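You operate a simulated robot arm through the tools that you are given. There is no shell and no other tool. Be economical: measure what you need, move in short steps, check, and stop when the job is done.

You run a simulated two-armed robot. Do the job below in one go: nothing can be reset, and whatever is moved stays where it is left.

## Task
Take the orange cloth on the top of the grey bench and put it away on the lower side shelf of the console. Then put the small eye bolt labelled "29" from the top of the grey bench on the orange tally board. Then take the green suction cup and put it on the finish card. Then put the teal brush on the top of the low orange shelf. Then carry the green crate with both arms and set it on the low shelf of the grey bench. Then put the grey gloves from the bottom shelf of the blue rack on the sample plate. Then take the orange foam pad on the top of the blue bench and put it away on the shelf of the teal bench. Then lift the green box lid open. Do these in the order given.

Only the result counts: the job must be done as asked and must still hold three seconds after the hand-in. Knocking over, shifting, dropping, spilling or breaking anything else fails it. A push-on lid holds only when it is set on centred and level and pressed home; a screw cap is set on level and turned clockwise until tight. Flat cloth is picked up by pressing the open fingertips on it (5 to 10 N) and closing them slowly along it; thin cloth reads only 2 to 8 mm in the jaws.

## Robot
Two 7-joint arms with two-finger parallel grippers on one trunk, on a base that drives. Base frame: it is fixed to the floor where the robot stands at the start and does not move with it; the origin is under the middle of the robot, x ahead of it, y to its left, z up; the surface under the hand at the start is at about z = 0.85. Lengths are in m, angles in rad, forces in N, time in s.
The left shoulder is at the start at [0.116, 0.174, 1.069], the right one opposite. With the tool pointing down near the work surface each hand reaches from about 0.34 to 0.76 m from the robot's upright axis, wherever it stands, measured 20 degrees to its own side. Places, roughly: finish card [0, -2.25, 0.75]; green box lid [-0.6, 4.4, 0.9]; green crate (30x20x12 cm) [-2.4, 0.7, 0.4]; green suction cup (4x4x4 cm) [0.1, -2.2, 0.8]; grey gloves (17x6x3 cm) [-2.4, 1.1, 0.4]; low shelf of the grey bench [0.7, 0.6, 0.2]; lower side shelf of the console (17x53 cm) [1.92, 6.38, 0.42]; orange cloth (7x5x4 cm) [0.5, -0.2, 0.9]; orange foam pad (10x6x2 cm) [-0.6, 4.6, 0.9]; orange tally board (6x9x2 cm) [0.9, 0, 0.9]; sample plate (36x24x1 cm) [0.7, 0.4, 0.9]; shelf of the teal bench [-2.3, 8.3, 0.4]; small eye bolt [0.75, 0, 1]; teal brush (8x4x5 cm) [-2.8, -0.2, 1.6]; top of the low orange shelf [-2.8, -0.5, 0.9]. Payload 3.6 kg a hand.
The tool frame of a hand sits at the grasp point between the pads (the TCP): z along the fingers, y along the line on which they close. The tips reach 0.03 m beyond it. The gripper opens to 0.11 m. The fingers are 0.02 m wide and 0.01 m thick; the gripper's body (0.048 by 0.112 m) begins 0.055 m behind the TCP.
Orientation is that of the tool frame in the base frame, as a unit quaternion [x, y, z, w]. With the fingers straight down and closing along the base's y, the tool's x points along the base's -x, its y along +y and its z along -z.

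## Interface
- The arms move only by the tool send_rows. It takes "left_commands", "right_commands" or both (then of equal length, played together; a hand with none holds still); each is a list of rows, each an object of numbers (a shift or turn left out is 0, a gripper value left out holds the last): "tx", "ty", "tz": the shift along the base's x, y, z in m; "ax", "ay", "az": the turn, a rotation vector about the base's x, y, z in rad. In form: [{"tx": .., "ty": .., "tz": .., "ax": .., "ay": .., "az": ..}, ...]. A call has 1 to 12 rows; each row is the pose to reach, as a shift and turn from the pose commanded when the call began. "left_fingers" and "right_fingers" are, for a hand that has rows, the finger opening in m, from 0 to 0.11, set as the call begins (left out, the last holds). A row lasts 0.2 s, in which the tool goes at most 0.05 m and 0.15 rad; a call with a longer step from one row to the next is refused whole, and so is a gripper value outside its range. A pose out of reach is approached as far as the arm can. The call stops where the force on the tool passes 40 N (or 10 N more than at its start, if that is more) or the arm is blocked; 0.2 s more then pass. Each finger travels about 0.153 m/s and halts on what it meets, pressing with about 26 N; the grip force reading is that of the motor and also rises with nothing between the fingers. The clock runs only during rows and for 0.2 s after the last one: add rows that repeat a pose to give the fingers time. The reply holds the time, the measured pose of the TCP, the force on the tool along the base axes, the opening and the grip force, in the units named above and with some noise, with the torque about the TCP (base axes, N m) and any sound that the robot's microphone picked up, and new pictures: "show" is both (left out), scene, wrist or none (wrist: the cameras of the hands that moved).
- Cameras (640 x 400 px; columns grow to the right, rows downward): "scene" is now at [0.2189, 0.0128, 1.2362]; the picture's right is [0.12, -0.99, 0.00], its down [-0.61, -0.08, -0.79] and it looks along [0.78, 0.10, -0.62] (base axes); focal length 214 px, centre (320, 200). "left" rides on the left gripper at [0.072, -0.017, -0.103] in its tool frame; the picture's right is [0.23, 0.97, 0.00], its down [-0.76, 0.18, -0.62] and it looks along [-0.61, 0.14, 0.78] (tool axes); focal length 222 px, centre (320, 200). "right" rides on the right gripper at [0.073, 0.017, -0.103] in its tool frame; the picture's right is [-0.23, 0.97, 0.00], its down [-0.76, -0.18, -0.62] and it looks along [-0.61, -0.14, 0.78] (tool axes); focal length 222 px, centre (320, 200). There is no depth. A picture from a camera that has moved, and an enlarged one, comes with that camera's place and axes in the base frame and with its lens.
- lift_body(by): slides the trunk up (or, below 0, down) by that many m; the arms and the scene camera ride with it, the base frame stays. It gives what a move gives, with no picture.
- steer(legs): drives the robot by 1 to 6 legs, each [ahead, left, turn to the left] in m, m and rad, along the robot's own axes; the way and the turn of a leg run together, so that a leg with both is an arc; at most 1.5 m and 3.142 rad a leg. The arms and the cameras ride along, it lands a little off, and it stops where it bumps. It gives what a move gives, and a new picture of the scene camera.
- turn_head(pan, tilt): turns the head with the scene camera to pan (to the left, within 1.501 rad either way) and tilt (down, from -0.506 to 1.204), counted from straight ahead of the robot. It gives what a move gives, and a new picture of the scene camera.
- close_up(camera, box): a new picture of the part [left, top, right, bottom] of that camera's present view, enlarged. No time passes.
- sign_off(): hands the job in; it is judged then, once.

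Go step by step. Nothing tells you exact positions but the pictures and the camera data: compare them with the known pose of the tool, close in by small moves and look again before you grip or let go. The budget is 207 turns and 260 pictures, counting those below and the enlarged ones. Unless the task says otherwise, let go and move clear before handing in.

The tools are called after "Request:" as a command line: name --argument value ..., lists and objects as JSON in quotes. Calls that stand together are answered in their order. send_rows: Moves the arms, as the interface text tells. Its arguments: {"type":"object","properties":{"left_commands":{"type":"array","items":{"type":"object","properties":{"tx":{"type":"number"},"ty":{"type":"number"},"tz":{"type":"number"},"ax":{"type":"number"},"ay":{"type":"number"},"az":{"type":"number"}}}},"left_fingers":{"type":"number"},"right_commands":{"type":"array","items":{"type":"object","properties":{"tx":{"type":"number"},"ty":{"type":"number"},"tz":{"type":"number"},"ax":{"type":"number"},"ay":{"type":"number"},"az":{"type":"number"}}}},"right_fingers":{"type":"number"},"show":{"type":"string","enum":["both","scene","wrist","none"]}},"required":[]} The other tools are called the same way: lift_body (by) slides the trunk up or down; steer (legs) drives the base; turn_head (pan, tilt) turns the head that bears the scene camera; close_up (camera, box) takes an enlarged picture of a part of a camera's view; sign_off () hands the job in.

At the start:

```text
time: 0.0
left_ee_pos: [0.4971, 0.28, 1.0817]
left_ee_rot: [-0.001, 1.0, 0.0, 0.0]
left_force: [-0.6, 0.2, 0.5]
left_torque: [0.0, -0.03, 0.04]
left_gripper_width: 0.1101
left_grip_force: 0.1
right_ee_pos: [0.4352, -0.1412, 1.138]
right_ee_rot: [0.0, 1.0, 0.0, 0.0]
right_force: [0.3, 0.3, -0.1]
right_torque: [-0.01, 0.02, 0.0]
right_gripper_width: 0.1099
right_grip_force: 0.0
trunk travel left (down, up): [-0.187, 0.576]
robot x, y, heading: [-0.0006, 0.0006, -0.001]
head pan, tilt: [0.122, 0.667]
```

scene: 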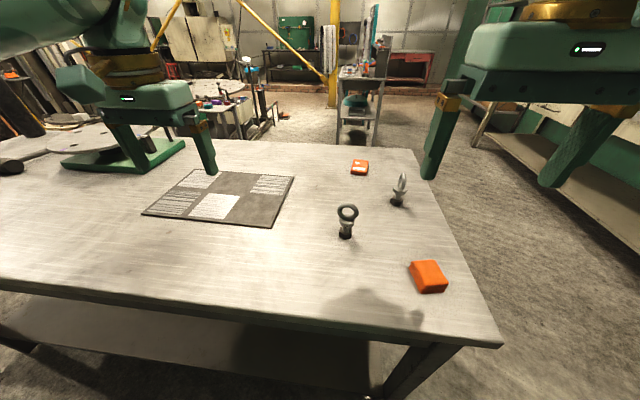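
right: 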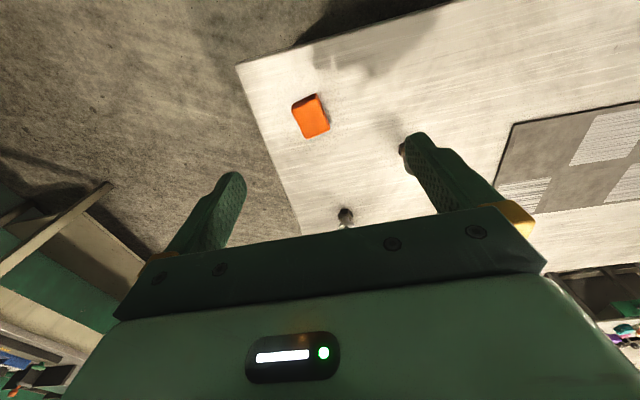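
left: 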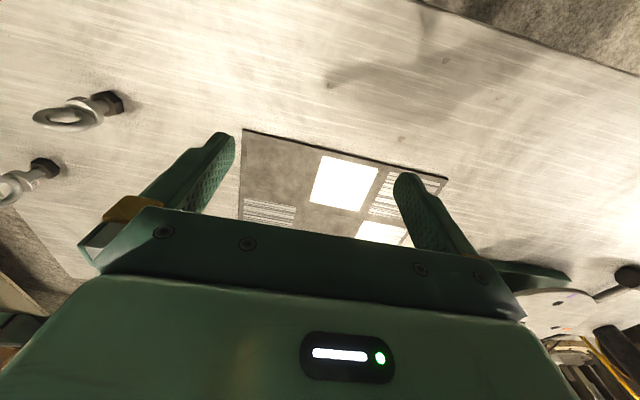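

I see the orange cloth near the bench's front right corner at about [0.47, -0.16], and two eye bolts behind it. I'll take close-ups of the cloth and the bolts.

Request:
close_up --camera "scene" --box '[320, 140, 480, 240]'

Request:
close_up --camera "right" --box '[240, 60, 440, 240]'

```text
4.00 times, centred on (400, 190) of scene
camera zoom: at [0.2189, 0.0128, 1.2362], right [0.12, -0.99, 0.0], down [-0.61, -0.08, -0.79], along [0.78, 0.1, -0.62], focal length 858 px, centre (0, 240)
```

zoom: 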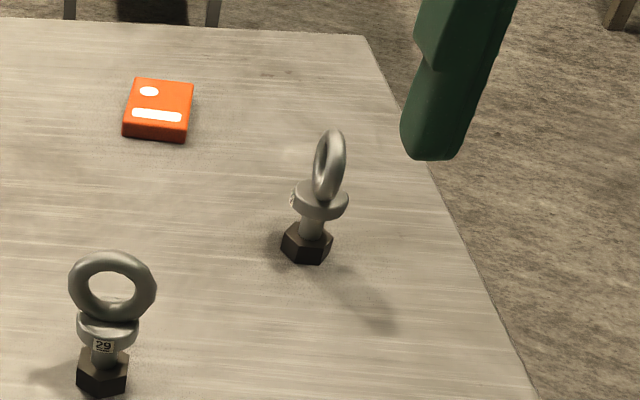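

```text
2.22 times, centred on (340, 150) of right
camera zoom: at [0.3626, -0.1247, 1.2425], right [0.23, 0.97, 0.0], down [0.76, -0.18, 0.62], along [0.61, -0.14, -0.78], focal length 494 px, centre (276, 311)
```

zoom: 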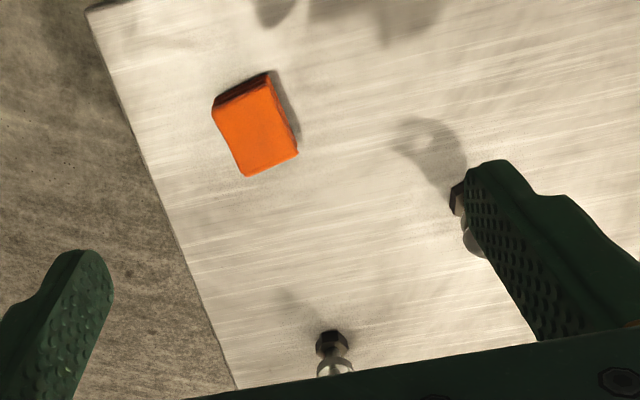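

The near bolt carries the "29" label. The cloth is a folded block, about 7 cm along x with a yaw of roughly +0.18, so I'll lower the right hand to above it.

Request:
send_rows --right_commands '[{"tx": 0.02, "ty": -0.012, "tz": -0.03, "az": 0.09}, {"tx": 0.045, "ty": -0.025, "tz": -0.06, "az": 0.18}, {"tx": 0.045, "ty": -0.025, "tz": -0.105, "az": 0.18}, {"tx": 0.045, "ty": -0.025, "tz": -0.15, "az": 0.18}, {"tx": 0.045, "ty": -0.025, "tz": -0.19, "az": 0.18}]' --right_fingers 0.11 --show "both"

```text
time: 1.2
left_ee_pos: [0.4975, 0.2792, 1.0817]
left_ee_rot: [0.0, 1.0, -0.001, 0.001]
left_force: [0.6, -0.8, 0.6]
left_torque: [0.01, 0.06, 0.06]
left_gripper_width: 0.11
left_grip_force: 0.0
right_ee_pos: [0.4779, -0.1654, 0.9495]
right_ee_rot: [-0.089, 0.996, 0.0, -0.001]
right_force: [0.4, -0.8, 0.0]
right_torque: [0.01, 0.01, 0.01]
right_gripper_width: 0.11
right_grip_force: 0.1
trunk travel left (down, up): [-0.187, 0.576]
robot x, y, heading: [0.0024, -0.0025, 0.001]
head pan, tilt: [0.122, 0.667]
camera scene: at [0.2194, 0.0125, 1.2361], right [0.12, -0.99, 0.0], down [-0.61, -0.07, -0.79], along [0.78, 0.1, -0.62], focal length 214 px, centre (320, 200)
camera right: at [0.4053, -0.1626, 1.0533], right [0.05, 1.0, 0.0], down [0.78, -0.04, 0.62], along [0.62, -0.03, -0.78], focal length 222 px, centre (320, 200)
```

scene: 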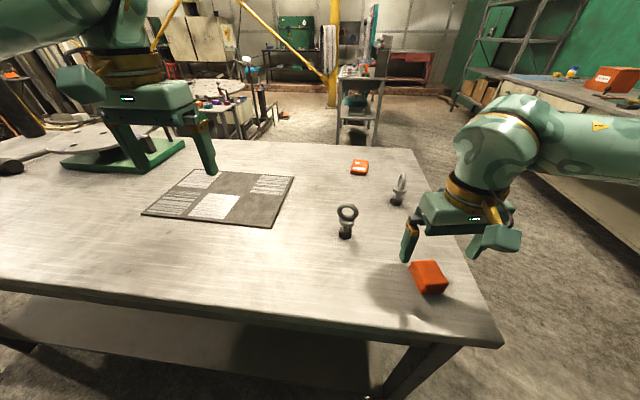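
right: 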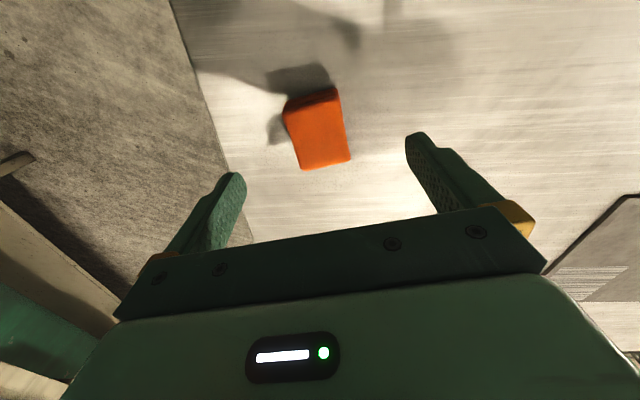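

The cloth is centred between the fingers. I'll go down and close on it.

Request:
send_rows --right_commands '[{"tx": -0.002, "tz": -0.03}, {"tx": -0.003, "tz": -0.05}, {"tx": -0.003, "tz": -0.063}]' --show "wrist"

Request:
send_rows --right_commands '[{"tz": 0}, {"tz": 0}, {"tz": 0}, {"tz": 0}]' --right_fingers 0.01 --show "wrist"

```text
time: 2.0
left_ee_pos: [0.4981, 0.2796, 1.0815]
left_ee_rot: [-0.001, 1.0, 0.0, 0.0]
left_force: [-0.5, -0.6, 0.6]
left_torque: [0.01, 0.0, 0.03]
left_gripper_width: 0.1103
left_grip_force: 0.1
right_ee_pos: [0.476, -0.1672, 0.8845]
right_ee_rot: [-0.089, 0.996, -0.001, -0.001]
right_force: [0.4, 0.7, 0.9]
right_torque: [0.03, -0.01, -0.03]
right_gripper_width: 0.1101
right_grip_force: 0.2
trunk travel left (down, up): [-0.187, 0.576]
robot x, y, heading: [-0.0039, -0.001, 0.003]
head pan, tilt: [0.122, 0.667]
camera right: at [0.4036, -0.1624, 0.9886], right [0.05, 1.0, 0.0], down [0.78, -0.04, 0.62], along [0.62, -0.03, -0.78], focal length 222 px, centre (320, 200)
```

right: 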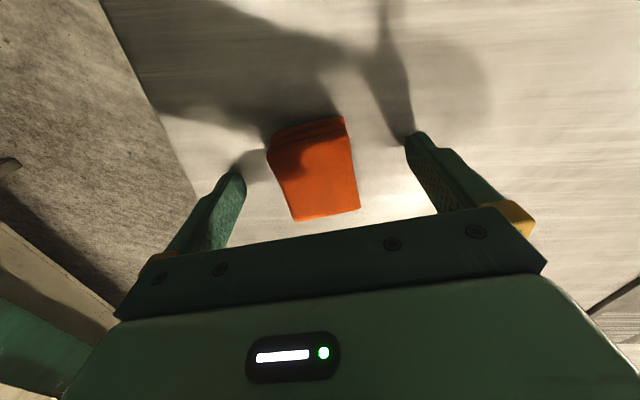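

```text
time: 3.0
left_ee_pos: [0.4982, 0.2781, 1.0835]
left_ee_rot: [0.0, 1.0, 0.001, -0.001]
left_force: [0.1, 0.5, -0.4]
left_torque: [0.01, 0.02, 0.01]
left_gripper_width: 0.1101
left_grip_force: 0.0
right_ee_pos: [0.4769, -0.1663, 0.8851]
right_ee_rot: [-0.09, 0.996, 0.0, -0.001]
right_force: [0.1, -0.2, -0.2]
right_torque: [0.04, -0.01, 0.01]
right_gripper_width: 0.0456
right_grip_force: 26.0
trunk travel left (down, up): [-0.187, 0.576]
robot x, y, heading: [0.0003, -0.0003, 0.002]
head pan, tilt: [0.122, 0.667]
camera right: at [0.4034, -0.1623, 0.989], right [0.05, 1.0, 0.0], down [0.78, -0.04, 0.62], along [0.62, -0.03, -0.78], focal length 222 px, centre (320, 200)
```

right: 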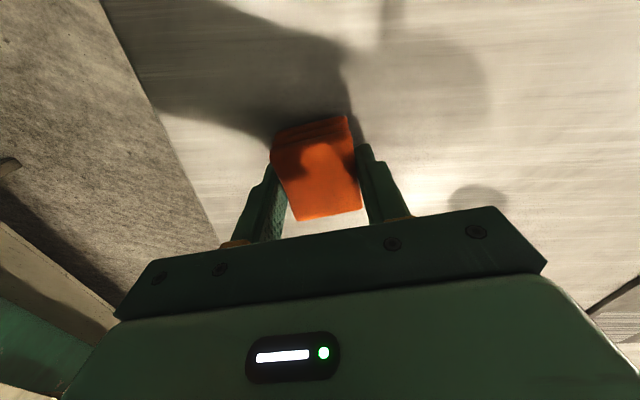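

The cloth is gripped at 46 mm. I'll lift it, then look around to plan the drive.

Request:
send_rows --right_commands '[{"tz": 0.05}, {"tz": 0.1}, {"tz": 0.15}, {"tz": 0.2}, {"tz": 0.25}]' --left_commands '[{"tz": 0.01}, {"tz": 0.02}, {"tz": 0.03}, {"tz": 0.04}, {"tz": 0.05}]' --show "wrist"

Request:
turn_head --pan 0.8 --tilt 0.35

Request:
turn_head --pan 1.5 --tilt 0.35

Request:
turn_head --pan -1.2 --tilt 0.35

```text
time: 4.2
left_ee_pos: [0.4948, 0.2797, 1.0931]
left_ee_rot: [-0.001, 1.0, -0.001, 0.001]
left_force: [-0.3, 1.0, 1.0]
left_torque: [-0.02, -0.01, 0.01]
left_gripper_width: 0.11
left_grip_force: 0.0
left hand out of reach, approached as far as the arm can: row 2, 3, 4, 5
right_ee_pos: [0.4761, -0.1678, 1.1252]
right_ee_rot: [-0.087, 0.996, 0.002, 0.001]
right_force: [-0.2, -0.1, -0.1]
right_torque: [-0.04, 0.0, 0.0]
right_gripper_width: 0.0454
right_grip_force: 25.6
right hand out of reach, approached as far as the arm can: row 5
trunk travel left (down, up): [-0.187, 0.576]
robot x, y, heading: [-0.0022, 0.0016, -0.002]
head pan, tilt: [0.122, 0.667]
camera right: at [0.4024, -0.1642, 1.2289], right [0.06, 1.0, 0.0], down [0.78, -0.05, 0.62], along [0.62, -0.03, -0.78], focal length 222 px, centre (320, 200)
camera left: at [0.423, 0.2635, 1.1966], right [-0.23, 0.97, 0.0], down [0.76, 0.18, 0.62], along [0.61, 0.14, -0.78], focal length 222 px, centre (320, 200)
```

right: 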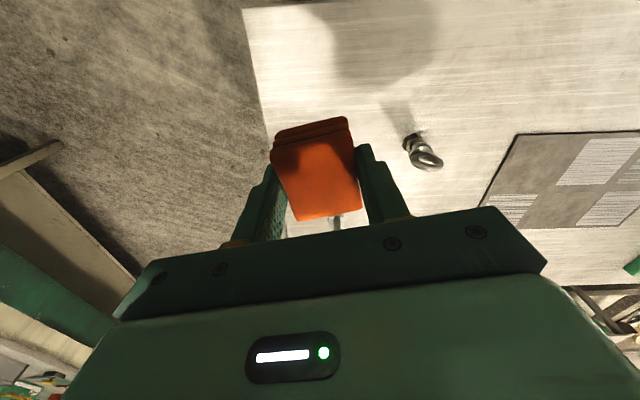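
left: 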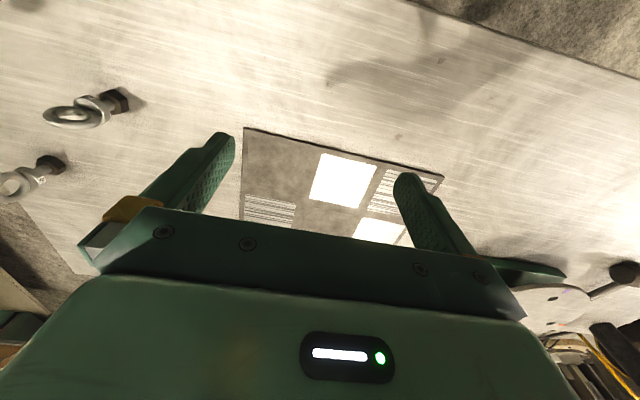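

```text
time: 5.2
left_ee_pos: [0.4969, 0.2797, 1.093]
left_ee_rot: [0.0, 1.0, 0.0, 0.0]
left_force: [-0.7, 0.3, 0.6]
left_torque: [-0.01, -0.03, -0.01]
left_gripper_width: 0.1104
left_grip_force: 0.0
right_ee_pos: [0.4777, -0.1685, 1.1233]
right_ee_rot: [-0.087, 0.996, 0.002, 0.001]
right_force: [-0.4, -0.7, -0.4]
right_torque: [-0.01, 0.02, 0.01]
right_gripper_width: 0.0455
right_grip_force: 25.8
trunk travel left (down, up): [-0.187, 0.576]
robot x, y, heading: [0.003, 0.0013, 0.003]
head pan, tilt: [0.799, 0.351]
camera scene: at [0.1985, 0.069, 1.2647], right [0.72, -0.7, 0.0], down [-0.24, -0.25, -0.94], along [0.65, 0.67, -0.34], focal length 214 px, centre (320, 200)
```

scene: 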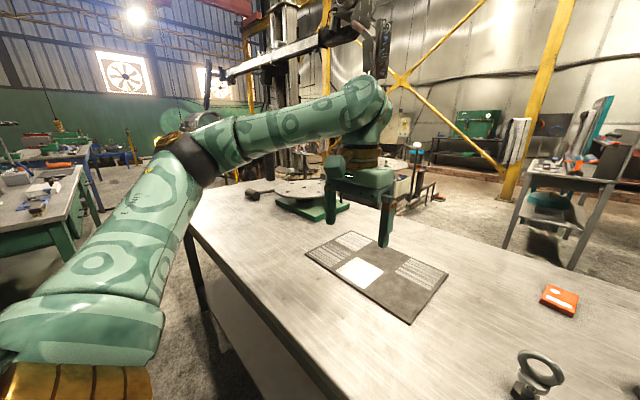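

```text
time: 6.3
left_ee_pos: [0.4972, 0.2793, 1.0923]
left_ee_rot: [-0.001, 1.0, 0.0, -0.001]
left_force: [0.2, -0.1, -0.3]
left_torque: [0.01, 0.0, 0.01]
left_gripper_width: 0.1101
left_grip_force: 0.1
right_ee_pos: [0.4778, -0.1692, 1.1237]
right_ee_rot: [-0.086, 0.996, 0.002, 0.001]
right_force: [0.1, 0.9, -0.6]
right_torque: [0.01, -0.02, -0.01]
right_gripper_width: 0.0454
right_grip_force: 25.8
trunk travel left (down, up): [-0.187, 0.576]
robot x, y, heading: [-0.0009, -0.0022, -0.003]
head pan, tilt: [1.499, 0.351]
camera scene: at [0.1402, 0.0952, 1.2648], right [1.0, -0.07, 0.0], down [-0.03, -0.34, -0.94], along [0.07, 0.94, -0.34], focal length 214 px, centre (320, 200)
```

scene: 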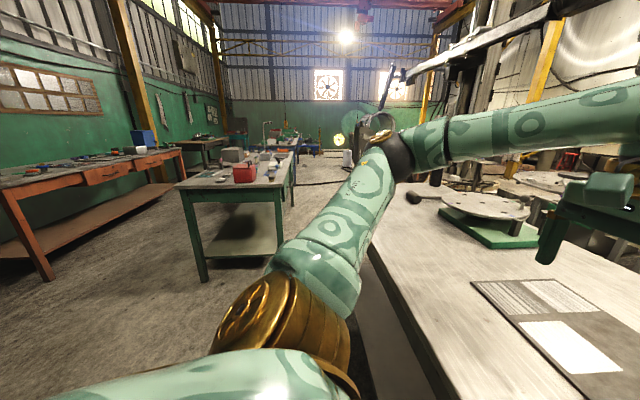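

```text
time: 8.7
left_ee_pos: [0.4967, 0.2797, 1.0932]
left_ee_rot: [-0.001, 1.0, 0.0, 0.0]
left_force: [0.0, 0.1, 0.7]
left_torque: [0.03, 0.01, 0.02]
left_gripper_width: 0.1101
left_grip_force: 0.1
right_ee_pos: [0.4771, -0.1691, 1.1226]
right_ee_rot: [-0.087, 0.996, 0.002, 0.001]
right_force: [0.4, -0.4, -0.8]
right_torque: [0.0, 0.02, 0.01]
right_gripper_width: 0.0454
right_grip_force: 26.0
trunk travel left (down, up): [-0.187, 0.576]
robot x, y, heading: [0.0027, -0.0036, 0.001]
head pan, tilt: [-1.201, 0.351]
camera scene: at [0.1671, -0.0844, 1.2648], right [-0.93, -0.36, 0.0], down [-0.13, 0.32, -0.94], along [0.34, -0.88, -0.34], focal length 214 px, centre (320, 200)
```

scene: 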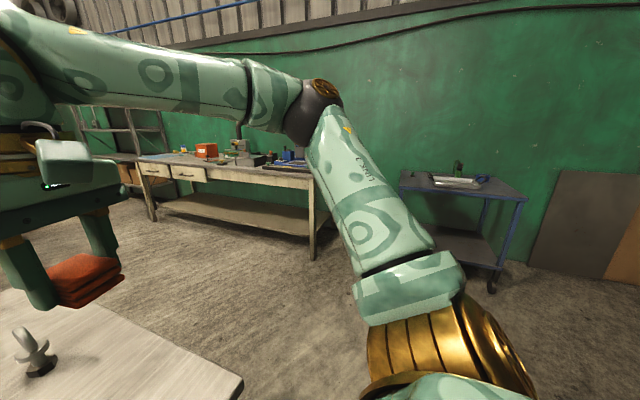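

The cloth is held. The route north past the bench at x≈0 is tight because of the green-legged table, so I'll back off, turn north and look at the aisle.

Request:
turn_head --pan 0 --tilt 0.35

Request:
steer --legs '[[-0.9, 0, 0], [0, 0, 1.57]]'

```text
time: 10.1
left_ee_pos: [0.4976, 0.279, 1.0929]
left_ee_rot: [0.0, 1.0, 0.0, 0.0]
left_force: [0.9, -0.2, 0.4]
left_torque: [0.05, 0.0, 0.01]
left_gripper_width: 0.11
left_grip_force: 0.0
right_ee_pos: [0.4784, -0.1678, 1.124]
right_ee_rot: [-0.085, 0.996, 0.001, 0.001]
right_force: [0.0, -0.4, -0.4]
right_torque: [-0.03, 0.03, 0.01]
right_gripper_width: 0.0453
right_grip_force: 25.5
trunk travel left (down, up): [-0.187, 0.576]
robot x, y, heading: [0.0014, 0.0025, -0.002]
head pan, tilt: [0.0, 0.351]
camera scene: at [0.2265, 0.0023, 1.2648], right [0.0, -1.0, 0.0], down [-0.34, 0.0, -0.94], along [0.94, 0.0, -0.34], focal length 214 px, centre (320, 200)
```

scene: 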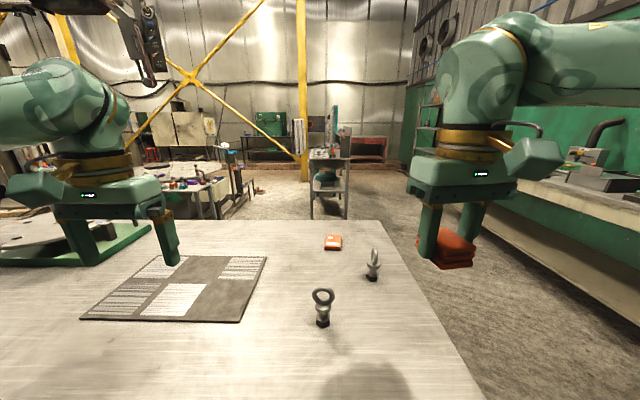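

```text
time: 18.5
left_ee_pos: [-1.151, 0.4996, 1.0921]
left_ee_rot: [-0.699, 0.715, 0.0, 0.001]
left_force: [0.0, -0.1, -0.4]
left_torque: [-0.01, -0.01, -0.01]
left_gripper_width: 0.1099
left_grip_force: 0.0
right_ee_pos: [-0.7038, 0.4712, 1.1235]
right_ee_rot: [0.759, -0.651, -0.002, 0.001]
right_force: [-1.1, 0.2, 0.2]
right_torque: [-0.01, 0.01, -0.01]
right_gripper_width: 0.0454
right_grip_force: 26.1
trunk travel left (down, up): [-0.187, 0.576]
robot x, y, heading: [-0.8848, -0.0038, 1.546]
head pan, tilt: [0.0, 0.351]
camera scene: at [-0.8794, 0.2262, 1.2648], right [1.0, -0.02, 0.0], down [-0.01, -0.34, -0.94], along [0.02, 0.94, -0.34], focal length 214 px, centre (320, 200)
```

scene: 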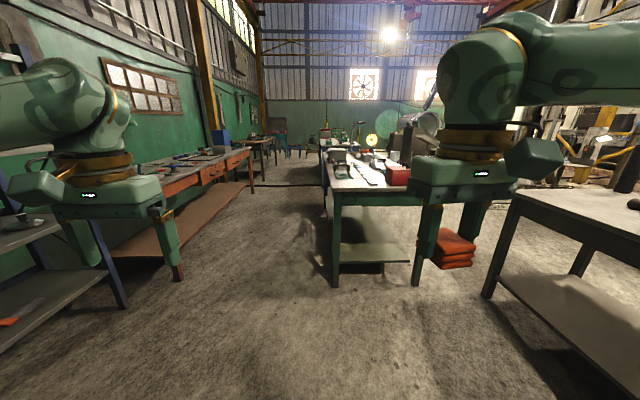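

I'll take the left aisle, centred at about x≈-1.35.

Request:
steer --legs '[[0, 0.48, 0.025], [1.5, 0, 0], [1.0, 0, 0]]'

Request:
turn_head --pan -0.7 --tilt 0.3

```text
time: 33.1
left_ee_pos: [-1.6553, 2.9805, 1.0914]
left_ee_rot: [0.71, -0.704, 0.0, 0.0]
left_force: [-0.2, 0.4, -0.2]
left_torque: [-0.01, 0.0, 0.01]
left_gripper_width: 0.1097
left_grip_force: 0.1
right_ee_pos: [-1.2057, 2.9642, 1.1238]
right_ee_rot: [0.768, -0.64, -0.002, 0.001]
right_force: [-0.6, 0.0, -1.0]
right_torque: [-0.01, 0.01, -0.02]
right_gripper_width: 0.0454
right_grip_force: 25.8
trunk travel left (down, up): [-0.187, 0.576]
robot x, y, heading: [-1.3745, 2.4809, 1.581]
head pan, tilt: [0.0, 0.351]
camera scene: at [-1.375, 2.7145, 1.2647], right [1.0, 0.01, 0.0], down [0.0, -0.34, -0.94], along [-0.01, 0.94, -0.34], focal length 214 px, centre (320, 200)
```

scene: 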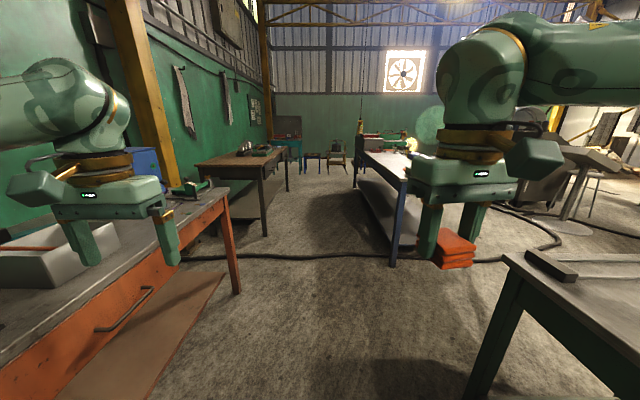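

```text
time: 34.2
left_ee_pos: [-1.6567, 2.9786, 1.0925]
left_ee_rot: [0.711, -0.704, -0.001, 0.0]
left_force: [0.8, 0.3, -0.4]
left_torque: [0.01, -0.03, 0.02]
left_gripper_width: 0.11
left_grip_force: 0.0
right_ee_pos: [-1.2065, 2.964, 1.1234]
right_ee_rot: [0.769, -0.64, -0.001, 0.001]
right_force: [-0.7, 0.4, -0.3]
right_torque: [-0.01, 0.0, 0.01]
right_gripper_width: 0.0454
right_grip_force: 25.4
trunk travel left (down, up): [-0.187, 0.576]
robot x, y, heading: [-1.3698, 2.4853, 1.574]
head pan, tilt: [-0.7, 0.3]
camera scene: at [-1.3147, 2.693, 1.2695], right [0.77, -0.64, 0.0], down [-0.19, -0.23, -0.96], along [0.61, 0.74, -0.3], focal length 214 px, centre (320, 200)
```

scene: 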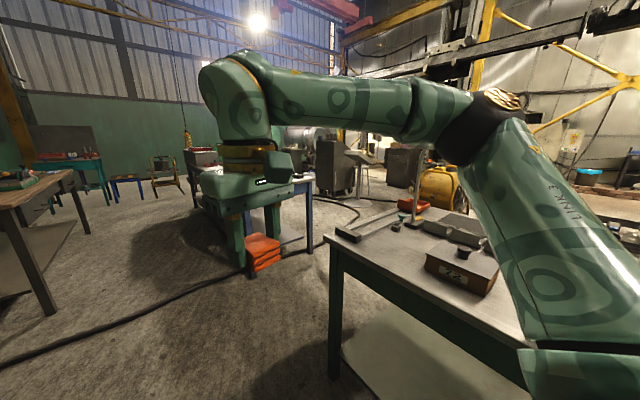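

There's a gap of about 1 m between the green table, which ends at y≈3.3, and the blue bench, which starts at y≈4.4. I'll go through it at y≈3.85.

Request:
turn_head --pan 0 --tilt 0.3

Request:
steer --legs '[[1.36, 0, 0], [0, 0, -1.571]]'

```text
time: 35.2
left_ee_pos: [-1.6541, 2.9796, 1.092]
left_ee_rot: [0.711, -0.703, 0.0, 0.0]
left_force: [-0.2, -0.4, -1.0]
left_torque: [-0.01, -0.02, 0.0]
left_gripper_width: 0.1101
left_grip_force: 0.0
right_ee_pos: [-1.2071, 2.9628, 1.1237]
right_ee_rot: [0.768, -0.64, -0.002, 0.001]
right_force: [-0.1, -0.1, 0.2]
right_torque: [-0.01, 0.01, 0.0]
right_gripper_width: 0.0452
right_grip_force: 26.4
trunk travel left (down, up): [-0.187, 0.576]
robot x, y, heading: [-1.3745, 2.4844, 1.576]
head pan, tilt: [0.0, 0.3]
camera scene: at [-1.3749, 2.7144, 1.2695], right [1.0, 0.01, 0.0], down [0.0, -0.3, -0.96], along [-0.01, 0.96, -0.3], focal length 214 px, centre (320, 200)
```

scene: 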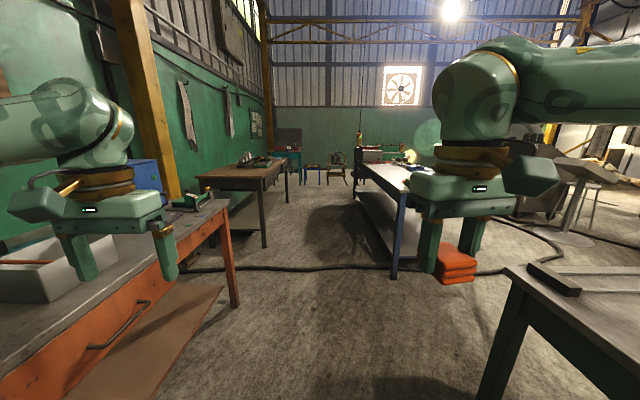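

```text
time: 45.9
left_ee_pos: [-0.899, 4.1552, 1.092]
left_ee_rot: [-0.015, 1.0, 0.001, 0.0]
left_force: [-0.1, -0.9, 0.2]
left_torque: [0.0, 0.01, -0.02]
left_gripper_width: 0.1099
left_grip_force: 0.0
right_ee_pos: [-0.9053, 3.7062, 1.1237]
right_ee_rot: [-0.1, 0.995, 0.002, 0.001]
right_force: [0.0, 0.1, -0.4]
right_torque: [-0.01, -0.05, 0.01]
right_gripper_width: 0.0451
right_grip_force: 25.6
trunk travel left (down, up): [-0.187, 0.576]
robot x, y, heading: [-1.3874, 3.8587, 0.03]
head pan, tilt: [0.0, 0.3]
camera scene: at [-1.1613, 3.8701, 1.2695], right [0.03, -1.0, 0.0], down [-0.3, -0.01, -0.96], along [0.95, 0.03, -0.3], focal length 214 px, centre (320, 200)
```

scene: 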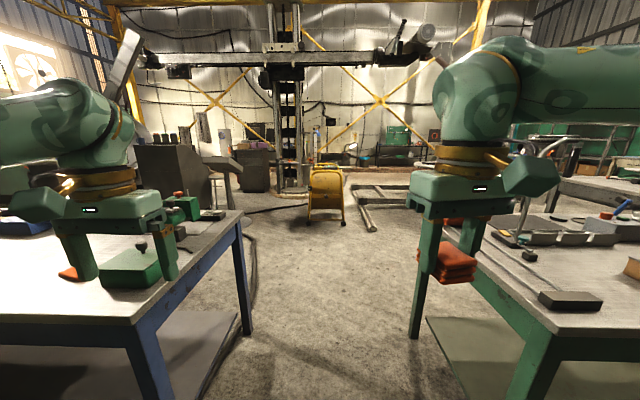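

I can see the green box and the foam pad on the blue bench. The lane is clear at y≈3.85, so I'll drive through and then look north for the console.

Request:
steer --legs '[[0, 0, -0.03], [1.5, 0, 0], [0.45, 0, 0]]'

Request:
turn_head --pan 1.0 --tilt 0.3

```text
time: 55.9
left_ee_pos: [1.0329, 4.13, 1.0916]
left_ee_rot: [0.002, 1.0, 0.0, -0.001]
left_force: [0.1, 0.3, 0.2]
left_torque: [0.02, -0.01, 0.01]
left_gripper_width: 0.1098
left_grip_force: 0.1
right_ee_pos: [1.013, 3.6809, 1.1242]
right_ee_rot: [-0.083, 0.997, 0.002, 0.001]
right_force: [0.7, 0.0, -1.9]
right_torque: [-0.04, 0.0, 0.0]
right_gripper_width: 0.0452
right_grip_force: 25.6
trunk travel left (down, up): [-0.187, 0.576]
robot x, y, heading: [0.5354, 3.8534, -0.008]
head pan, tilt: [0.0, 0.3]
camera scene: at [0.7624, 3.8535, 1.2693], right [0.0, -1.0, 0.0], down [-0.3, 0.0, -0.95], along [0.95, 0.0, -0.3], focal length 214 px, centre (320, 200)
```

scene: 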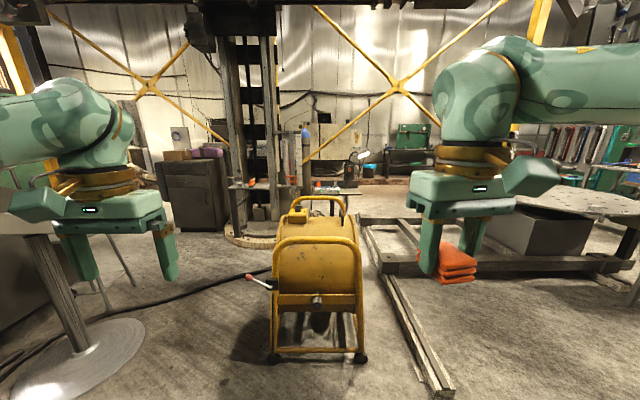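

```text
time: 57.2
left_ee_pos: [1.033, 4.1295, 1.094]
left_ee_rot: [0.002, 1.0, 0.001, 0.0]
left_force: [-0.3, -0.1, 0.6]
left_torque: [-0.01, -0.03, 0.02]
left_gripper_width: 0.1103
left_grip_force: 0.0
right_ee_pos: [1.0119, 3.6813, 1.1232]
right_ee_rot: [-0.083, 0.997, 0.002, 0.0]
right_force: [0.5, 0.2, -1.3]
right_torque: [-0.02, -0.01, -0.03]
right_gripper_width: 0.0454
right_grip_force: 25.5
trunk travel left (down, up): [-0.187, 0.576]
robot x, y, heading: [0.5333, 3.8488, -0.006]
head pan, tilt: [1.0, 0.3]
camera scene: at [0.7192, 3.9322, 1.2695], right [0.84, -0.55, 0.0], down [-0.16, -0.25, -0.96], along [0.52, 0.8, -0.3], focal length 214 px, centre (320, 200)
```

scene: 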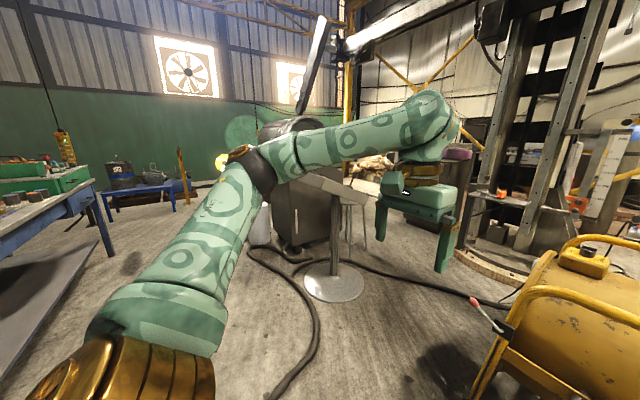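

The lectern pole stands at about [1.7, 5.2] and the grey console is behind it. I'll turn north, drive up along x≈0.6 and view the console.

Request:
steer --legs '[[0, 0, 1.571], [1.4, 0, 0]]'

Request:
turn_head --pan -0.8 --tilt 0.3

```text
time: 68.1
left_ee_pos: [0.2773, 5.7653, 1.0921]
left_ee_rot: [-0.699, 0.715, 0.0, 0.0]
left_force: [-0.2, -0.2, 0.3]
left_torque: [0.01, 0.0, 0.01]
left_gripper_width: 0.1101
left_grip_force: 0.1
right_ee_pos: [0.7256, 5.7339, 1.1246]
right_ee_rot: [0.758, -0.652, -0.001, 0.0]
right_force: [-0.2, -1.1, 0.1]
right_torque: [-0.01, -0.02, 0.01]
right_gripper_width: 0.0452
right_grip_force: 26.2
trunk travel left (down, up): [-0.187, 0.576]
robot x, y, heading: [0.5452, 5.2584, 1.546]
head pan, tilt: [1.0, 0.3]
camera scene: at [0.4698, 5.4502, 1.2695], right [0.56, 0.83, 0.0], down [0.24, -0.17, -0.96], along [-0.79, 0.53, -0.3], focal length 214 px, centre (320, 200)
```

scene: 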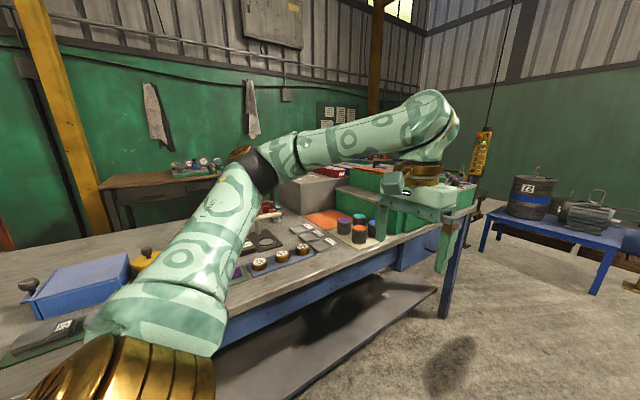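

```text
time: 69.9
left_ee_pos: [0.2776, 5.7641, 1.0927]
left_ee_rot: [-0.699, 0.716, 0.0, 0.001]
left_force: [0.5, -0.1, 0.1]
left_torque: [0.02, -0.02, 0.01]
left_gripper_width: 0.11
left_grip_force: 0.1
right_ee_pos: [0.725, 5.7346, 1.1236]
right_ee_rot: [0.757, -0.653, -0.001, 0.001]
right_force: [0.0, 0.6, 0.1]
right_torque: [-0.01, 0.05, 0.0]
right_gripper_width: 0.0452
right_grip_force: 26.3
trunk travel left (down, up): [-0.187, 0.576]
robot x, y, heading: [0.5447, 5.2622, 1.552]
head pan, tilt: [-0.799, 0.3]
camera scene: at [0.6155, 5.4612, 1.2695], right [0.68, -0.73, 0.0], down [-0.22, -0.2, -0.96], along [0.7, 0.65, -0.3], focal length 214 px, centre (320, 200)
```

scene: 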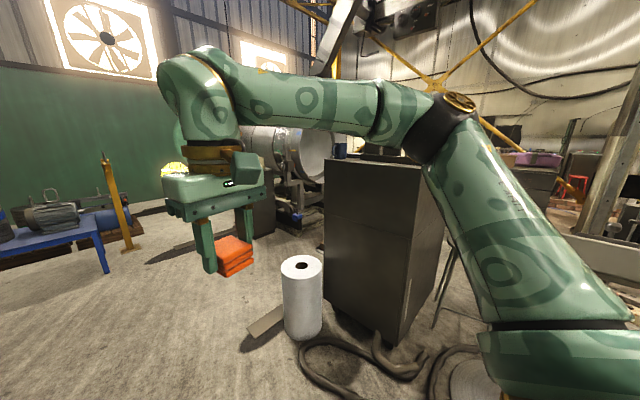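

The console's west face is at x≈1.68, so its side shelf is probably on the north side. A paper roll stands at [1.3, 6.26], so I'll go north past it and look east.

Request:
steer --legs '[[1.45, 0, 0], [0, 0, -1.55]]'

Request:
turn_head --pan -0.3 --tilt 0.45

```text
time: 80.9
left_ee_pos: [1.0975, 6.9662, 1.0933]
left_ee_rot: [0.024, 1.0, 0.0, 0.0]
left_force: [0.2, -0.8, -0.1]
left_torque: [0.01, 0.01, -0.02]
left_gripper_width: 0.11
left_grip_force: 0.2
right_ee_pos: [1.0552, 6.5193, 1.1231]
right_ee_rot: [-0.062, 0.998, 0.001, 0.001]
right_force: [0.8, 0.0, 0.0]
right_torque: [0.02, -0.04, -0.03]
right_gripper_width: 0.0453
right_grip_force: 25.8
trunk travel left (down, up): [-0.187, 0.576]
robot x, y, heading: [0.5864, 6.7097, -0.054]
head pan, tilt: [-0.799, 0.3]
camera scene: at [0.7822, 6.6376, 1.2695], right [-0.75, -0.66, 0.0], down [-0.2, 0.22, -0.96], along [0.63, -0.72, -0.3], focal length 214 px, centre (320, 200)
```

scene: 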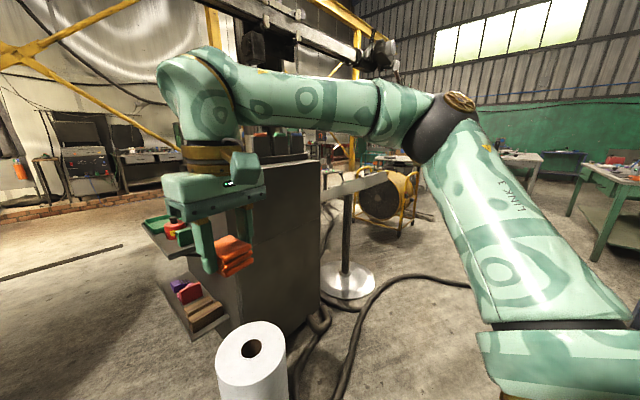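

```text
time: 81.8
left_ee_pos: [1.0967, 6.9664, 1.0931]
left_ee_rot: [0.022, 1.0, 0.0, 0.0]
left_force: [1.2, -0.1, -0.3]
left_torque: [0.01, 0.02, 0.03]
left_gripper_width: 0.1098
left_grip_force: 0.1
right_ee_pos: [1.0561, 6.5193, 1.1244]
right_ee_rot: [-0.062, 0.998, 0.001, 0.001]
right_force: [0.1, 0.2, -0.5]
right_torque: [0.04, -0.01, 0.02]
right_gripper_width: 0.0454
right_grip_force: 25.7
trunk travel left (down, up): [-0.187, 0.576]
robot x, y, heading: [0.5877, 6.7087, -0.048]
head pan, tilt: [-0.3, 0.45]
camera scene: at [0.8067, 6.6762, 1.2556], right [-0.34, -0.94, 0.0], down [-0.41, 0.15, -0.9], along [0.85, -0.31, -0.44], focal length 214 px, centre (320, 200)
```

scene: 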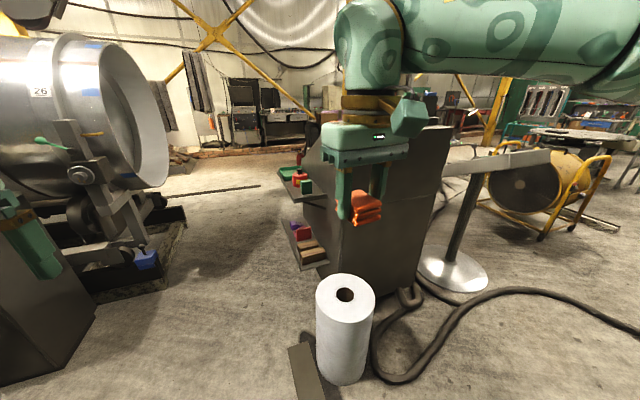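

The console's north side has two shelves, and the lower one holds a wood block, a red item and a purple item. I'll zoom in to find free space.

Request:
close_up --camera "scene" --box '[260, 150, 420, 290]'

```text
2.86 times, centred on (340, 220) of scene
camera zoom: at [0.8067, 6.6762, 1.2556], right [-0.34, -0.94, 0.0], down [-0.41, 0.15, -0.9], along [0.85, -0.31, -0.44], focal length 613 px, centre (263, 143)
```

zoom: 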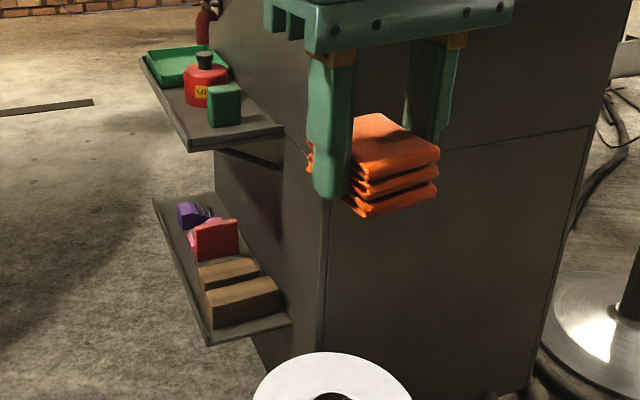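

There may be room beyond the purple item at the far end. First I'll check the machine to the north before driving in.

Request:
turn_head --pan 0.45 --tilt 0.45

```text
time: 83.0
left_ee_pos: [1.0974, 6.9674, 1.0924]
left_ee_rot: [0.023, 1.0, 0.0, 0.0]
left_force: [0.1, 0.4, -0.5]
left_torque: [-0.01, 0.01, -0.02]
left_gripper_width: 0.1101
left_grip_force: 0.1
right_ee_pos: [1.0567, 6.5202, 1.124]
right_ee_rot: [-0.061, 0.998, 0.002, 0.001]
right_force: [0.2, -0.3, -0.6]
right_torque: [-0.01, -0.02, 0.01]
right_gripper_width: 0.0453
right_grip_force: 26.0
trunk travel left (down, up): [-0.187, 0.576]
robot x, y, heading: [0.584, 6.7113, -0.054]
head pan, tilt: [0.45, 0.45]
camera scene: at [0.805, 6.7436, 1.2556], right [0.39, -0.92, 0.0], down [-0.4, -0.17, -0.9], along [0.83, 0.35, -0.44], focal length 214 px, centre (320, 200)
```

scene: 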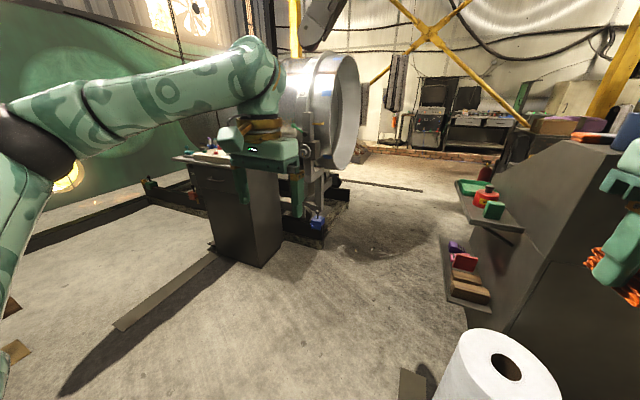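

The machine frame keeps to y>7.35, so there's room. I'll drive to about [1.45, 7.02] and turn to face south toward the console's north side.

Request:
steer --legs '[[0.852, 0.356, 0], [0, 0, -1.517]]'

Request:
turn_head --pan 0.5 --tilt 0.75

```text
time: 91.5
left_ee_pos: [1.7209, 6.5174, 1.0925]
left_ee_rot: [0.715, 0.699, 0.0, 0.0]
left_force: [-0.8, 0.1, 0.9]
left_torque: [-0.03, 0.01, 0.01]
left_gripper_width: 0.1101
left_grip_force: 0.0
right_ee_pos: [1.2729, 6.5461, 1.1234]
right_ee_rot: [0.652, 0.758, 0.001, 0.002]
right_force: [0.4, 0.5, 0.0]
right_torque: [0.01, -0.01, 0.02]
right_gripper_width: 0.0453
right_grip_force: 26.3
trunk travel left (down, up): [-0.187, 0.576]
robot x, y, heading: [1.4513, 7.0241, -1.589]
head pan, tilt: [0.45, 0.45]
camera scene: at [1.4874, 6.8048, 1.2556], right [-0.91, -0.41, 0.0], down [-0.18, 0.4, -0.9], along [0.37, -0.82, -0.44], focal length 214 px, centre (320, 200)
```

scene: 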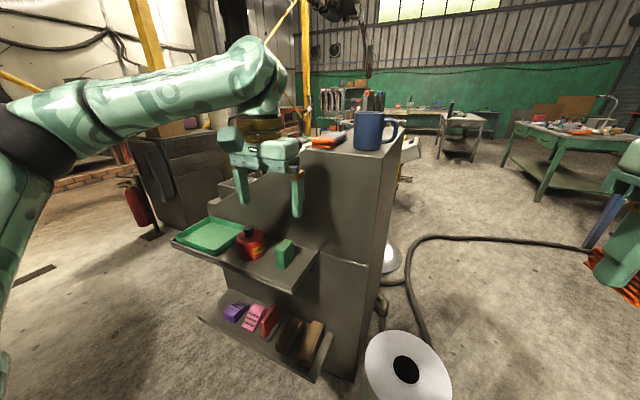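

```text
time: 92.3
left_ee_pos: [1.7219, 6.5177, 1.0912]
left_ee_rot: [0.714, 0.7, 0.001, 0.001]
left_force: [0.0, 0.3, 0.1]
left_torque: [-0.01, 0.02, -0.01]
left_gripper_width: 0.11
left_grip_force: 0.0
right_ee_pos: [1.2742, 6.546, 1.123]
right_ee_rot: [0.652, 0.758, 0.001, 0.001]
right_force: [-0.3, -0.3, -0.7]
right_torque: [-0.03, 0.04, 0.02]
right_gripper_width: 0.0453
right_grip_force: 25.9
trunk travel left (down, up): [-0.187, 0.576]
robot x, y, heading: [1.4529, 7.0193, -1.594]
head pan, tilt: [0.499, 0.75]
camera scene: at [1.4874, 6.8148, 1.2292], right [-0.89, -0.46, 0.0], down [-0.31, 0.61, -0.73], along [0.34, -0.65, -0.68], focal length 214 px, centre (320, 200)
```

scene: 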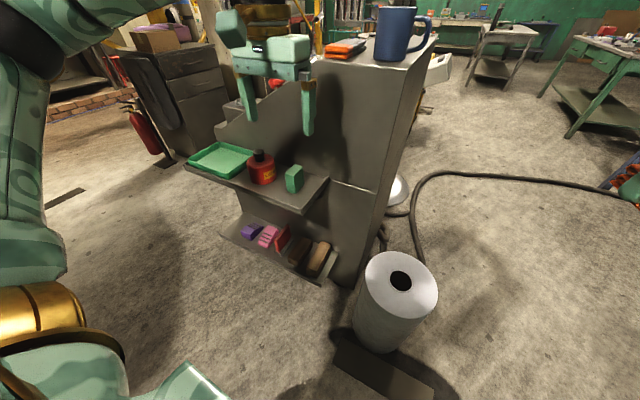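

The east end of the lower shelf looks free. I'll zoom to measure it.

Request:
close_up --camera "scene" --box '[180, 130, 360, 300]'

```text
2.35 times, centred on (270, 215) of scene
camera zoom: at [1.4874, 6.8148, 1.2292], right [-0.89, -0.46, 0.0], down [-0.31, 0.61, -0.73], along [0.34, -0.65, -0.68], focal length 505 px, centre (438, 165)
```

zoom: 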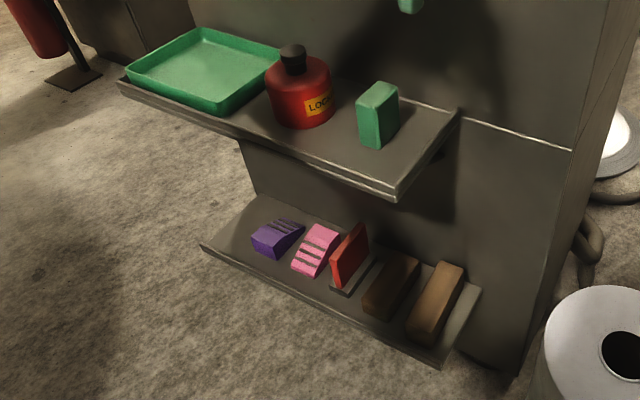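

The free strip is x≈2.12–2.20 at the east end of the lower shelf (z≈0.42), and the upper shelf is at about z 0.80. I'll retract the left hand, lower the trunk, then tilt the right tool so it can come in from the north.

Request:
send_rows --left_commands '[{"ty": 0.04}, {"ty": 0.08}, {"ty": 0.1}]' --show "none"

Request:
lift_body --by -0.187

```text
time: 93.1
left_ee_pos: [1.7162, 6.6102, 1.0721]
left_ee_rot: [0.714, 0.7, 0.0, 0.001]
left_force: [0.2, 0.1, -0.2]
left_torque: [0.0, 0.01, 0.0]
left_gripper_width: 0.1101
left_grip_force: 0.0
left hand out of reach, approached as far as the arm can: row 2, 3
right_ee_pos: [1.2745, 6.5482, 1.1239]
right_ee_rot: [0.652, 0.758, 0.001, 0.001]
right_force: [0.2, -0.3, -0.4]
right_torque: [-0.02, -0.03, 0.05]
right_gripper_width: 0.0454
right_grip_force: 26.7
trunk travel left (down, up): [-0.187, 0.576]
robot x, y, heading: [1.4576, 7.0191, -1.596]
head pan, tilt: [0.499, 0.75]
```

```text
time: 95.2
left_ee_pos: [1.7167, 6.5309, 0.8056]
left_ee_rot: [0.708, 0.693, 0.094, -0.092]
left_force: [-0.7, -0.3, 0.1]
left_torque: [0.01, -0.01, 0.01]
left_gripper_width: 0.1097
left_grip_force: 0.0
right_ee_pos: [1.274, 6.548, 0.9366]
right_ee_rot: [0.653, 0.758, 0.0, 0.003]
right_force: [-0.1, 0.2, -0.7]
right_torque: [0.02, 0.0, 0.02]
right_gripper_width: 0.0454
right_grip_force: 26.5
trunk travel left (down, up): [0.0, 0.763]
robot x, y, heading: [1.4518, 7.022, -1.593]
head pan, tilt: [0.499, 0.75]
```

The left hand drifted on the trunk move, so I'll bring it back up and level while lowering and tilting the right hand beside the console.

Request:
send_rows --right_commands '[{"tx": 0.01, "tz": -0.045, "ax": -0.08, "ay": -0.006, "az": -0.016}, {"tx": 0.02, "ty": 0.005, "tz": -0.09, "ax": -0.16, "ay": -0.012, "az": -0.032}, {"tx": 0.03, "ty": 0.01, "tz": -0.135, "ax": -0.24, "ay": -0.018, "az": -0.048}, {"tx": 0.04, "ty": 0.015, "tz": -0.18, "ax": -0.32, "ay": -0.024, "az": -0.064}, {"tx": 0.05, "ty": 0.02, "tz": -0.225, "ax": -0.4, "ay": -0.03, "az": -0.08}, {"tx": 0.06, "ty": 0.025, "tz": -0.27, "ax": -0.48, "ay": -0.036, "az": -0.096}, {"tx": 0.07, "ty": 0.03, "tz": -0.315, "ax": -0.56, "ay": -0.042, "az": -0.112}, {"tx": 0.075, "ty": 0.03, "tz": -0.36, "ax": -0.63, "ay": -0.047, "az": -0.127}, {"tx": 0.08, "ty": 0.03, "tz": -0.4, "ax": -0.698, "ay": -0.0515, "az": -0.141}]' --left_commands '[{"ty": 0.01, "tz": 0.03, "ax": -0.05}, {"ty": 0.015, "tz": 0.06, "ax": -0.1}, {"ty": 0.02, "tz": 0.09, "ax": -0.15}, {"ty": 0.025, "tz": 0.11, "ax": -0.2}, {"ty": 0.03, "tz": 0.12, "ax": -0.26}, {"ty": 0.03, "tz": 0.12, "ax": -0.26}, {"ty": 0.03, "tz": 0.12, "ax": -0.26}, {"ty": 0.03, "tz": 0.12, "ax": -0.26}, {"ty": 0.03, "tz": 0.12, "ax": -0.26}]' --show "both"

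```text
time: 97.2
left_ee_pos: [1.7052, 6.5274, 0.8676]
left_ee_rot: [0.714, 0.7, 0.004, 0.0]
left_force: [-0.2, 0.6, -0.3]
left_torque: [-0.02, 0.0, 0.04]
left_gripper_width: 0.1098
left_grip_force: 0.0
left hand out of reach, approached as far as the arm can: row 1, 2, 3, 4, 5, 6, 7, 8, 9
right_ee_pos: [1.3774, 6.5641, 0.5573]
right_ee_rot: [0.666, 0.666, -0.242, 0.235]
right_force: [-0.4, -0.2, -1.6]
right_torque: [0.0, 0.01, -0.05]
right_gripper_width: 0.0453
right_grip_force: 26.1
right hand out of reach, approached as far as the arm can: row 4, 5, 6, 7, 8, 9
trunk travel left (down, up): [0.0, 0.763]
robot x, y, heading: [1.4543, 7.0217, -1.593]
head pan, tilt: [0.499, 0.75]
camera scene: at [1.4841, 6.6993, 1.0281], right [-0.89, -0.46, 0.0], down [-0.31, 0.61, -0.73], along [0.33, -0.65, -0.68], focal length 214 px, centre (320, 200)
camera right: at [1.3961, 6.6847, 0.592], right [0.97, -0.18, 0.13], down [-0.17, -0.19, 0.97], along [-0.15, -0.96, -0.22], focal length 222 px, centre (320, 200)
camera left: at [1.6889, 6.5994, 0.9704], right [0.98, 0.21, 0.01], down [0.16, -0.77, 0.62], along [0.13, -0.61, -0.78], focal length 222 px, centre (320, 200)
```

scene: 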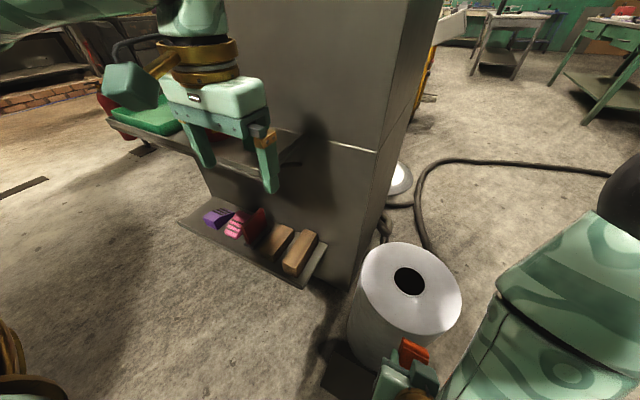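
right: 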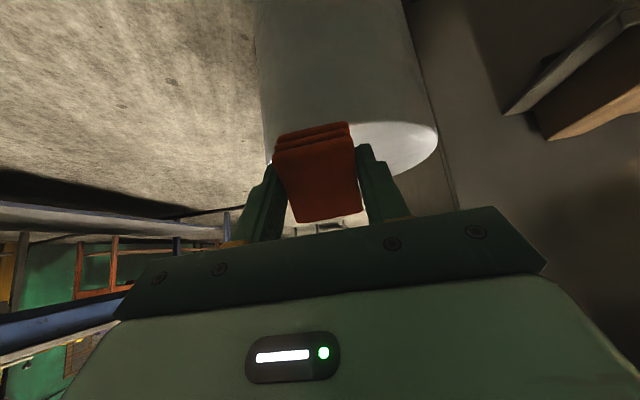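
left: 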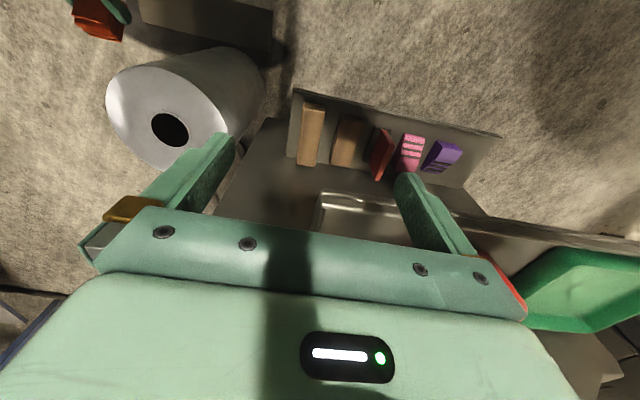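

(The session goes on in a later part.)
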